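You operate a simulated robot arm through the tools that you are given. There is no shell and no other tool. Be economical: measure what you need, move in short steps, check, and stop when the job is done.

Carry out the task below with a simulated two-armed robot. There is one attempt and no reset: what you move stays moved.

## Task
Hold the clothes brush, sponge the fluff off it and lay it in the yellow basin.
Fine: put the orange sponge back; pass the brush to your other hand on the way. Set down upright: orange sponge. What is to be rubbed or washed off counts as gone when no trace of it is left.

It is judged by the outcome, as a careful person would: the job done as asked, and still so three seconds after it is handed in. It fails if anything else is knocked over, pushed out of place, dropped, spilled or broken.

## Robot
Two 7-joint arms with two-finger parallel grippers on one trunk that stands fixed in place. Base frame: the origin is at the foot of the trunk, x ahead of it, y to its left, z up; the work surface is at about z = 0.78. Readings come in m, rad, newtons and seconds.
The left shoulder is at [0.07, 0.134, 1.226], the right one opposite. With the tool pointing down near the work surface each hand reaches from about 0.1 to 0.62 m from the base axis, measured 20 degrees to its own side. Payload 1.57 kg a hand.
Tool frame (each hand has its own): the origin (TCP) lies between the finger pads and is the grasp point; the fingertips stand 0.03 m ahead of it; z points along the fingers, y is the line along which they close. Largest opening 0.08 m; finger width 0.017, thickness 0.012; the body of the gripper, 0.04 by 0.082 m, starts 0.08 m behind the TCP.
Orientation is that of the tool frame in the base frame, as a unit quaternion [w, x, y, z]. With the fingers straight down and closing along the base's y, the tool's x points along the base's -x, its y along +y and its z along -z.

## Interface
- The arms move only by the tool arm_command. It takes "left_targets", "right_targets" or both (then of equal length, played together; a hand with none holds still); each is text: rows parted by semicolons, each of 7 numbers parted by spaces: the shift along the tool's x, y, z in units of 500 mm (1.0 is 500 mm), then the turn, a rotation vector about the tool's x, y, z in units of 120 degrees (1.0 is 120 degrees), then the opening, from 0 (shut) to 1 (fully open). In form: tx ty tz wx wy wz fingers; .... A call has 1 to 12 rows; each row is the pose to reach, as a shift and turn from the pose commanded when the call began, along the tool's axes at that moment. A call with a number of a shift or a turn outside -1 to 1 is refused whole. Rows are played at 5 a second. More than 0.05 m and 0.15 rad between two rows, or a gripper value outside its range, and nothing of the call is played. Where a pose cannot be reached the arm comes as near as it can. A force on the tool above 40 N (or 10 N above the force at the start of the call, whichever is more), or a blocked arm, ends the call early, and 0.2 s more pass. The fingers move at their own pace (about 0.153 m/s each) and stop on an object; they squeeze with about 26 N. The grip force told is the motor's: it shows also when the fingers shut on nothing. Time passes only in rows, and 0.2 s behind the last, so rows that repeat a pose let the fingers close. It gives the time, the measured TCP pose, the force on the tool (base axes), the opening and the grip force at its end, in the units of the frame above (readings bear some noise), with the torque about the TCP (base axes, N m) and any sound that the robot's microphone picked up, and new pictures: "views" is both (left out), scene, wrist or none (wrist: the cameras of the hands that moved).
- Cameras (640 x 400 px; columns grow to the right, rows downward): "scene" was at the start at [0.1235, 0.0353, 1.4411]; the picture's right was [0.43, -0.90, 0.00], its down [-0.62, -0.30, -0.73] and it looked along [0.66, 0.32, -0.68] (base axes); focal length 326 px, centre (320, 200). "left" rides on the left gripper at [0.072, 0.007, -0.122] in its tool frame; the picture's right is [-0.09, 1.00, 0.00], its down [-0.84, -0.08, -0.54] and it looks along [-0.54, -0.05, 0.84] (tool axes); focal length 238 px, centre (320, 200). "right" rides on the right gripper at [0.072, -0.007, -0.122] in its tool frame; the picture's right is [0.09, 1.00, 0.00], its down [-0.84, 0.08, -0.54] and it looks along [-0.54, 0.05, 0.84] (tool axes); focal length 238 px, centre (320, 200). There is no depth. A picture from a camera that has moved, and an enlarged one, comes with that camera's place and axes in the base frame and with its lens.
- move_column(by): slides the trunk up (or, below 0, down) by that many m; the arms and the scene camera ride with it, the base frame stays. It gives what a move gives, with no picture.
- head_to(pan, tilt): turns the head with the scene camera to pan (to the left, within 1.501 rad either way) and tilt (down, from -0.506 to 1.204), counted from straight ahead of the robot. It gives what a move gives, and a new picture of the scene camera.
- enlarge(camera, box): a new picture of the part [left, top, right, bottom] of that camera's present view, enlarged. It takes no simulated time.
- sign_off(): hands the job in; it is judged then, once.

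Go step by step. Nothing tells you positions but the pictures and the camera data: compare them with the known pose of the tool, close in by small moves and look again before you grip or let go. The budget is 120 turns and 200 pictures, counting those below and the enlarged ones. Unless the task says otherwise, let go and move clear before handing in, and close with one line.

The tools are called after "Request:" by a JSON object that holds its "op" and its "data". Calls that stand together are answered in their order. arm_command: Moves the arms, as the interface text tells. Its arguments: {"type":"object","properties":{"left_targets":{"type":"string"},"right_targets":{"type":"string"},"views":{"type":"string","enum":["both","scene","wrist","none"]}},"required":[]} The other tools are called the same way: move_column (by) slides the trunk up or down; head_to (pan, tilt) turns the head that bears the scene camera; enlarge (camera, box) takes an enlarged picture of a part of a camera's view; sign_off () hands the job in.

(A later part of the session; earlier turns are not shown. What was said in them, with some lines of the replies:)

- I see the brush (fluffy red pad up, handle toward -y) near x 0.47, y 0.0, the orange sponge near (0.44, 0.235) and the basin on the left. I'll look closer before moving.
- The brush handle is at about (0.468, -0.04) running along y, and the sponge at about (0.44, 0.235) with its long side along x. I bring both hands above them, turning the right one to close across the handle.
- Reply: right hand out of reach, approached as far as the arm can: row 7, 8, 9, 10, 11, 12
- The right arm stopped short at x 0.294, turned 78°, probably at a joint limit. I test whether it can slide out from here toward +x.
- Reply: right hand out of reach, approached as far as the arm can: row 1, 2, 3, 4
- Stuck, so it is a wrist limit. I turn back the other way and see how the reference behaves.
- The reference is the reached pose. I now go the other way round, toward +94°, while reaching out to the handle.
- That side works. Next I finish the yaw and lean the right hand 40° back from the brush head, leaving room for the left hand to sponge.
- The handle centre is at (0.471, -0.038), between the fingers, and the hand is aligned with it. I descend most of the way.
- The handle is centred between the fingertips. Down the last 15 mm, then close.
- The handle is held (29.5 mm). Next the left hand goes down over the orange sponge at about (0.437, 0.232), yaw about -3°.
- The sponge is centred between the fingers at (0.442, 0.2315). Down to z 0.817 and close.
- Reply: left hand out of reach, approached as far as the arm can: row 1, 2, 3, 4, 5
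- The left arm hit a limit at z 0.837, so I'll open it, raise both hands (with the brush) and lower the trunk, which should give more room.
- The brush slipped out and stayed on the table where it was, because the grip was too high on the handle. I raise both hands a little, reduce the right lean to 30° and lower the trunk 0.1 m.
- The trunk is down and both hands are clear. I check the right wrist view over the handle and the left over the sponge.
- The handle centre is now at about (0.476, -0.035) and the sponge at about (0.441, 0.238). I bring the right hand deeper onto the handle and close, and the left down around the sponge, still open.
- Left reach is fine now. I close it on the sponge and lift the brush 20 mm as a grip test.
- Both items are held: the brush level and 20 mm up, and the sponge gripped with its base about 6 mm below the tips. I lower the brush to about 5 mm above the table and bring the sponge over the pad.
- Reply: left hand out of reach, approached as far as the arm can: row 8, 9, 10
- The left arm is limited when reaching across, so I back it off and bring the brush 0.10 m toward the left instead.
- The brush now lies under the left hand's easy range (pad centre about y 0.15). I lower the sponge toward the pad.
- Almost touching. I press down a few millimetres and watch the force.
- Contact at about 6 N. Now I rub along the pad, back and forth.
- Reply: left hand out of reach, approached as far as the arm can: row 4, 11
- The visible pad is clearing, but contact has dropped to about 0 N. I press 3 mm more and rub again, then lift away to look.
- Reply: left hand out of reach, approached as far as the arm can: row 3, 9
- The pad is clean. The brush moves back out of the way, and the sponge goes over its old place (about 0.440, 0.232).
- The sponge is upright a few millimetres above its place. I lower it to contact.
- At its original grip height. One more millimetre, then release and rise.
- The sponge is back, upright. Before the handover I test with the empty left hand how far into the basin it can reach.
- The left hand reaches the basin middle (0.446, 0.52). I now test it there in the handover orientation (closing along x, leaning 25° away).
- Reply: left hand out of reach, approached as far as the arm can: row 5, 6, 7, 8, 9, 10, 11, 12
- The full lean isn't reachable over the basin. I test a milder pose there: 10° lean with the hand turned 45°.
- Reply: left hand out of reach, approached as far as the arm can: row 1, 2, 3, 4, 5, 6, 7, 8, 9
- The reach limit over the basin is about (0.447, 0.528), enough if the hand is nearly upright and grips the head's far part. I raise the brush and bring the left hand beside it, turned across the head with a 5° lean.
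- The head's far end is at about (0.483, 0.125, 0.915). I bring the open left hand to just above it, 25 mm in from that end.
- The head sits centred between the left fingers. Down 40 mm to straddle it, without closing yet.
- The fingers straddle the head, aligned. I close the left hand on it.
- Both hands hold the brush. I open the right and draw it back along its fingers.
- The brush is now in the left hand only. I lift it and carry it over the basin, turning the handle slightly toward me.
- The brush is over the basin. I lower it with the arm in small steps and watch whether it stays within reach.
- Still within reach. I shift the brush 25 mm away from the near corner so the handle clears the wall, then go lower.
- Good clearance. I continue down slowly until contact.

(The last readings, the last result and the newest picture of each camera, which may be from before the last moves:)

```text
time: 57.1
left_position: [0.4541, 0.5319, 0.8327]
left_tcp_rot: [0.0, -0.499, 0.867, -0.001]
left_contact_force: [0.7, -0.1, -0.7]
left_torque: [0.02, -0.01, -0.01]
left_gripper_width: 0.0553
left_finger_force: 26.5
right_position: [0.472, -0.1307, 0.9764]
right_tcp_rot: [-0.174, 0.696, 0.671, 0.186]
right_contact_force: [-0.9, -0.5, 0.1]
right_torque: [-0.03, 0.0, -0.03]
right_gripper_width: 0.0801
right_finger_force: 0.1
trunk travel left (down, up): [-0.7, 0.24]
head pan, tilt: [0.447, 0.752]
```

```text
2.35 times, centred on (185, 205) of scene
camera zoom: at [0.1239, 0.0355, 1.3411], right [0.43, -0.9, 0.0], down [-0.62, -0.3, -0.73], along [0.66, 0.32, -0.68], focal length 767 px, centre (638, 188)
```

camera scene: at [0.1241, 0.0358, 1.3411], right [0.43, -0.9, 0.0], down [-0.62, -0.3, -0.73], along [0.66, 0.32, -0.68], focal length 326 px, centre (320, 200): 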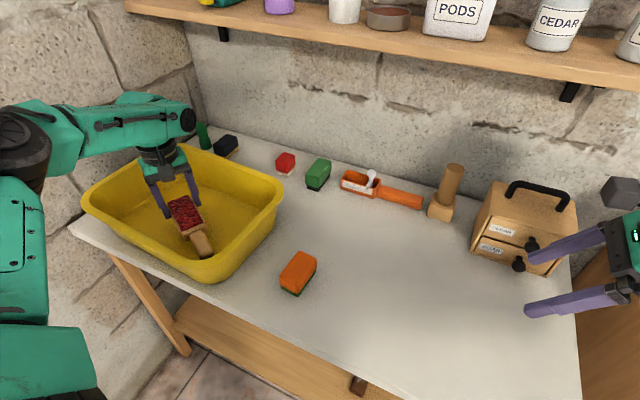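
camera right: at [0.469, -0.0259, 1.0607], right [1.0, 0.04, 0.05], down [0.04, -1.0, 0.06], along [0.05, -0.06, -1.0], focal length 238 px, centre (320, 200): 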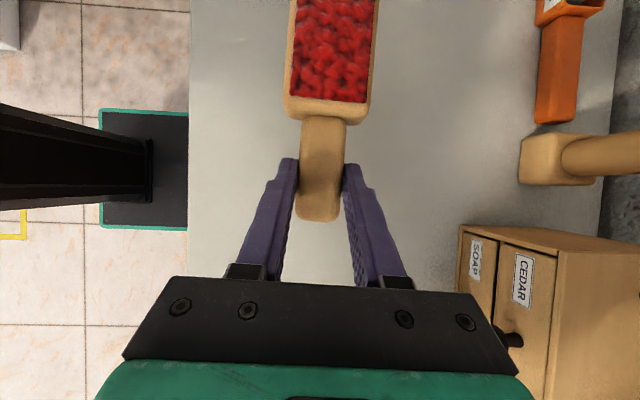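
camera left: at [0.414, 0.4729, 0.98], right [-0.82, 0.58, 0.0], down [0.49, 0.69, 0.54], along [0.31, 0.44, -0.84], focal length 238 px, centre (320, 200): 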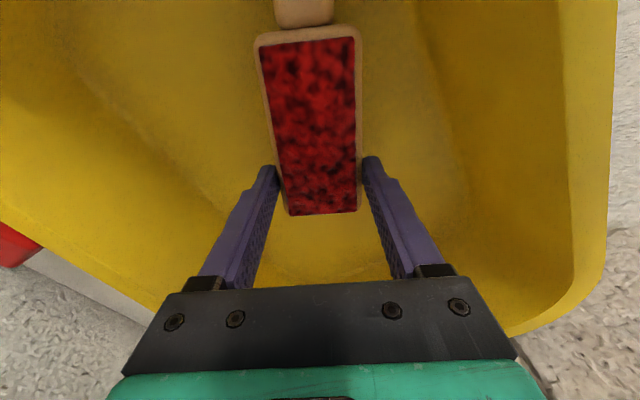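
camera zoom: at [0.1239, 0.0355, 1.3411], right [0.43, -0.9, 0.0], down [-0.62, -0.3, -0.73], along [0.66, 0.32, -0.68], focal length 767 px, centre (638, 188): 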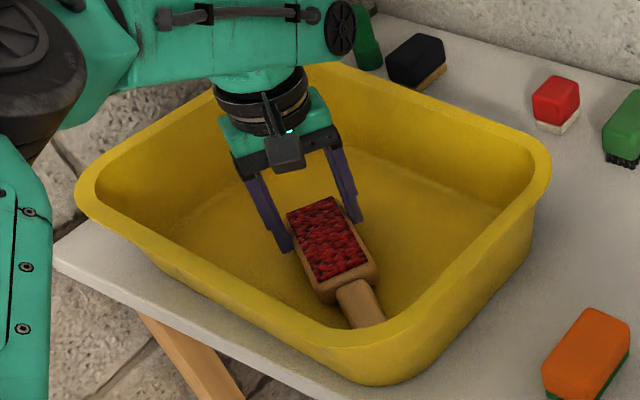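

No contact yet at 0.833. I continue in 2–3 mm steps.

Request:
{"op": "arm_command", "data": {"left_targets": "0 0 .005 0 0 0 0; 0 0 .01 0 0 0 0; 0 0 .014 0 0 0 0; 0 0 .018 0 0 0 0", "views": "none"}}

```text
time: 58.1
left_position: [0.4535, 0.5327, 0.8291]
left_tcp_rot: [0.001, -0.5, 0.866, -0.002]
left_contact_force: [1.1, 3.7, 9.1]
left_torque: [-0.49, 0.31, -0.01]
left_gripper_width: 0.0553
left_finger_force: 26.4
left hand out of reach, approached as far as the arm can: row 4
right_position: [0.4715, -0.1307, 0.9775]
right_tcp_rot: [-0.175, 0.695, 0.673, 0.184]
right_contact_force: [0.7, 1.2, 0.2]
right_torque: [-0.02, 0.04, -0.03]
right_gripper_width: 0.0803
right_finger_force: 0.3
trunk travel left (down, up): [-0.7, 0.24]
head pan, tilt: [0.447, 0.752]
```

The handle end touches the floor with the head about 1 cm up. I level the brush by a few degrees and lower a bit more.

Request:
{"op": "arm_command", "data": {"left_targets": "0 0 -.004 0 .02 0 0; .004 0 -.002 0 .04 0 0; .006 0 .006 0 .04 0 0; .006 0 .012 0 .04 0 0", "views": "wrist"}}

Request:
{"op": "enlarge", "data": {"camera": "scene", "box": [70, 120, 300, 290]}}

```text
time: 59.1
left_position: [0.4532, 0.53, 0.8675]
left_tcp_rot: [-0.037, -0.498, 0.866, -0.023]
left_contact_force: [0.2, -0.3, -1.2]
left_torque: [0.03, 0.03, 0.02]
left_gripper_width: 0.0553
left_finger_force: 25.4
left hand out of reach, approached as far as the arm can: row 2, 3, 4
right_position: [0.473, -0.1294, 0.9767]
right_tcp_rot: [-0.175, 0.695, 0.672, 0.185]
right_contact_force: [0.0, -0.4, -0.3]
right_torque: [-0.02, -0.03, 0.02]
right_gripper_width: 0.0801
right_finger_force: 0.1
trunk travel left (down, up): [-0.7, 0.24]
head pan, tilt: [0.447, 0.752]
camera left: at [0.4169, 0.4813, 0.995], right [-0.82, 0.58, -0.01], down [0.51, 0.72, 0.47], along [0.28, 0.38, -0.88], focal length 238 px, centre (320, 200)
```

left: 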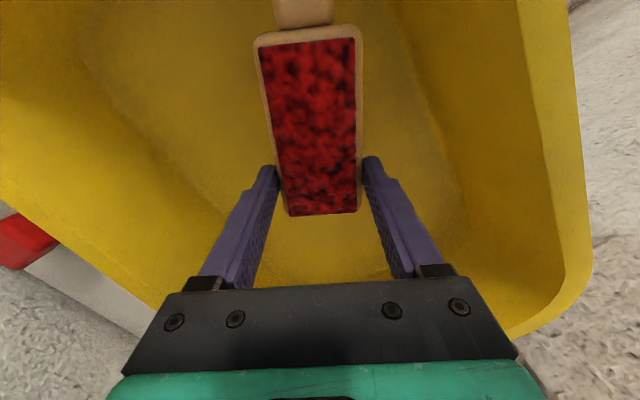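

```text
2.35 times, centred on (185, 205) of scene
camera zoom: at [0.1237, 0.0354, 1.3409], right [0.43, -0.9, 0.0], down [-0.62, -0.3, -0.73], along [0.66, 0.32, -0.68], focal length 767 px, centre (638, 188)
```

zoom: 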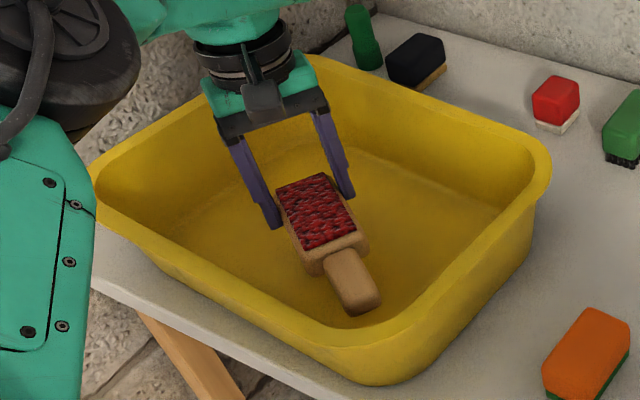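

Leveling used up the reach and the hand rose to 0.8675. Lowering the trunk will bring it straight down, so I look first at how the left arm stands relative to the basin.

Request:
{"op": "head_to", "data": {"pan": 0.9, "tilt": 0.75}}

```text
time: 60.0
left_position: [0.4525, 0.53, 0.8667]
left_tcp_rot: [-0.037, -0.499, 0.866, -0.022]
left_contact_force: [-0.5, 0.0, -1.3]
left_torque: [0.04, -0.02, 0.03]
left_gripper_width: 0.0552
left_finger_force: 25.6
right_position: [0.4726, -0.1287, 0.9765]
right_tcp_rot: [-0.175, 0.696, 0.671, 0.185]
right_contact_force: [-0.2, -0.1, 0.4]
right_torque: [-0.01, -0.02, -0.02]
right_gripper_width: 0.0801
right_finger_force: 0.1
trunk travel left (down, up): [-0.7, 0.24]
head pan, tilt: [0.901, 0.75]
camera scene: at [0.1006, 0.0647, 1.3413], right [0.78, -0.62, 0.0], down [-0.42, -0.53, -0.73], along [0.45, 0.57, -0.68], focal length 326 px, centre (320, 200)
```

scene: 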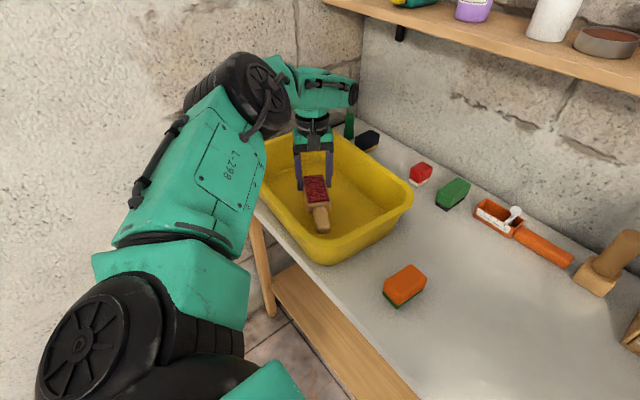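

The arm is well above the basin rim. I lower the trunk 38 mm.

Request:
{"op": "move_column", "data": {"by": -0.038}}

```text
time: 60.9
left_position: [0.4531, 0.5307, 0.8291]
left_tcp_rot: [-0.036, -0.499, 0.865, -0.023]
left_contact_force: [-0.1, -0.1, -1.7]
left_torque: [0.06, -0.03, 0.01]
left_gripper_width: 0.0554
left_finger_force: 26.0
right_position: [0.4731, -0.1299, 0.9383]
right_tcp_rot: [-0.174, 0.695, 0.672, 0.186]
right_contact_force: [-0.3, 0.6, -0.3]
right_torque: [0.01, -0.03, 0.02]
right_gripper_width: 0.0803
right_finger_force: 0.0
trunk travel left (down, up): [-0.662, 0.278]
head pan, tilt: [0.901, 0.75]
```

Request:
{"op": "move_column", "data": {"by": -0.006}}

Request:
{"op": "enlarge", "data": {"camera": "scene", "box": [240, 100, 430, 260]}}

```text
time: 61.4
left_position: [0.4541, 0.5296, 0.8269]
left_tcp_rot: [-0.035, -0.499, 0.866, -0.021]
left_contact_force: [0.4, 2.0, 12.7]
left_torque: [0.49, -0.21, -0.01]
left_gripper_width: 0.0554
left_finger_force: 26.4
right_position: [0.471, -0.1304, 0.9326]
right_tcp_rot: [-0.175, 0.695, 0.672, 0.188]
right_contact_force: [-0.2, -0.8, -0.6]
right_torque: [-0.03, -0.01, 0.0]
right_gripper_width: 0.0801
right_finger_force: 0.0
trunk travel left (down, up): [-0.656, 0.284]
head pan, tilt: [0.901, 0.75]
```

```text
2.50 times, centred on (335, 180) of scene
camera zoom: at [0.0984, 0.063, 1.2978], right [0.78, -0.62, 0.0], down [-0.42, -0.53, -0.73], along [0.46, 0.57, -0.68], focal length 815 px, centre (282, 250)
```

zoom: 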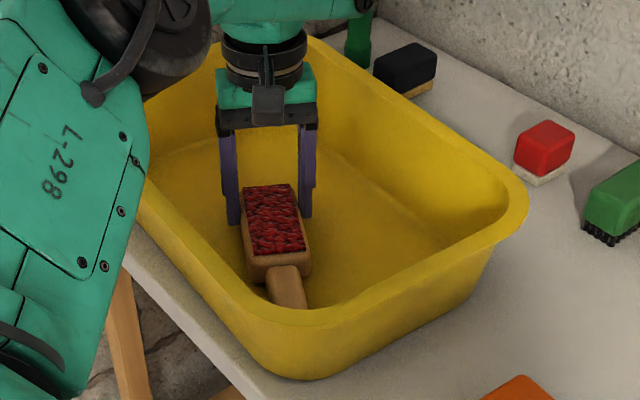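

The brush rests on the basin floor (firm contact). I open and rise clear.

Request:
{"op": "arm_command", "data": {"left_targets": "0 0 0 0 0 0 1; 0 0 0 0 0 0 1; 0 0 0 0 0 0 1; 0 0 -.04 0 0 0 1; 0 0 -.1 0 0 0 1; 0 0 -.18 0 0 0 1; 0 0 -.26 0 0 0 1; 0 0 -.34 0 0 0 1; 0 0 -.42 0 0 0 1", "views": "both"}}

Request:
{"op": "enlarge", "data": {"camera": "scene", "box": [240, 80, 430, 240]}}

```text
time: 63.4
left_position: [0.4577, 0.5297, 1.0171]
left_tcp_rot: [-0.037, -0.5, 0.865, -0.022]
left_contact_force: [-0.2, 0.2, -0.4]
left_torque: [0.02, -0.03, 0.01]
left_gripper_width: 0.08
left_finger_force: 0.1
left hand out of reach, approached as far as the arm can: row 8, 9
right_position: [0.471, -0.1302, 0.9329]
right_tcp_rot: [-0.175, 0.695, 0.672, 0.186]
right_contact_force: [-0.5, -0.5, 0.8]
right_torque: [-0.04, -0.01, -0.01]
right_gripper_width: 0.0801
right_finger_force: 0.0
trunk travel left (down, up): [-0.656, 0.284]
head pan, tilt: [0.901, 0.75]
camera scene: at [0.0988, 0.0643, 1.2974], right [0.78, -0.62, 0.0], down [-0.42, -0.53, -0.73], along [0.45, 0.57, -0.68], focal length 326 px, centre (320, 200)
camera left: at [0.4219, 0.4803, 1.1442], right [-0.82, 0.58, -0.01], down [0.51, 0.72, 0.47], along [0.28, 0.38, -0.88], focal length 238 px, centre (320, 200)
```

scene: 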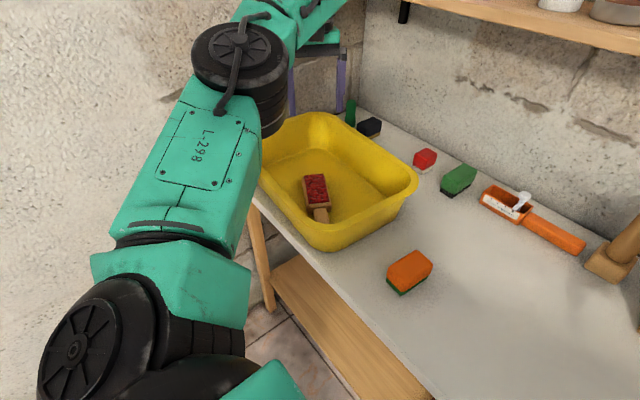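
left: 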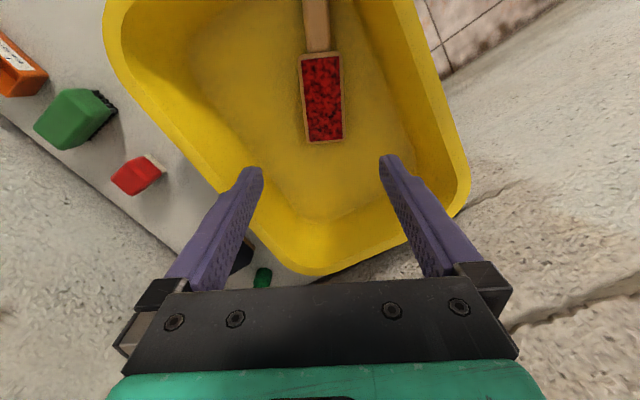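

```text
2.50 times, centred on (335, 160) of scene
camera zoom: at [0.0988, 0.0643, 1.2974], right [0.78, -0.62, 0.0], down [-0.42, -0.53, -0.73], along [0.45, 0.57, -0.68], focal length 815 px, centre (282, 300)
```

zoom: 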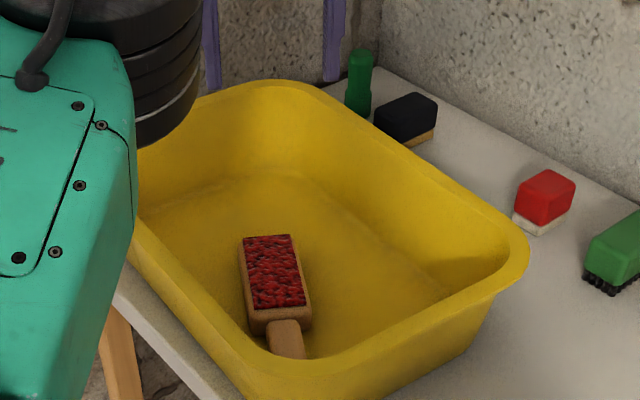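

The brush lies flat in the basin and the sponge stands in its place. One last close look at the pad for traces.

Request:
{"op": "enlarge", "data": {"camera": "left", "box": [270, 30, 370, 160]}}

Request:
{"op": "enlarge", "data": {"camera": "scene", "box": [290, 160, 450, 300]}}

```text
3.08 times, centred on (320, 95) of left
camera zoom: at [0.4219, 0.4803, 1.1442], right [-0.82, 0.58, -0.01], down [0.51, 0.72, 0.47], along [0.28, 0.38, -0.88], focal length 733 px, centre (320, 523)
```

zoom: 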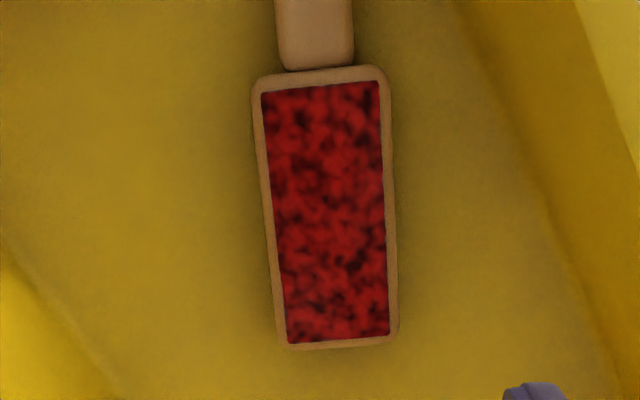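

```text
2.86 times, centred on (370, 230) of scene
camera zoom: at [0.0988, 0.0643, 1.2974], right [0.78, -0.62, 0.0], down [-0.42, -0.53, -0.73], along [0.45, 0.57, -0.68], focal length 931 px, centre (177, 114)
```

zoom: 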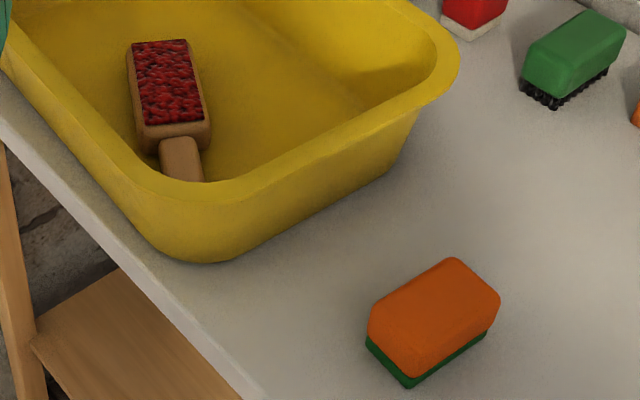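

The pad shows no fluff, the brush lies in the basin, the sponge is back upright and both hands are clear, so I hand in.

Request:
{"op": "sign_off", "data": {}}

```text
The job is handed in.
```

The brush is sponged clean, was passed from the right hand to the left, and lies in the yellow basin; the orange sponge is back in its place, upright.
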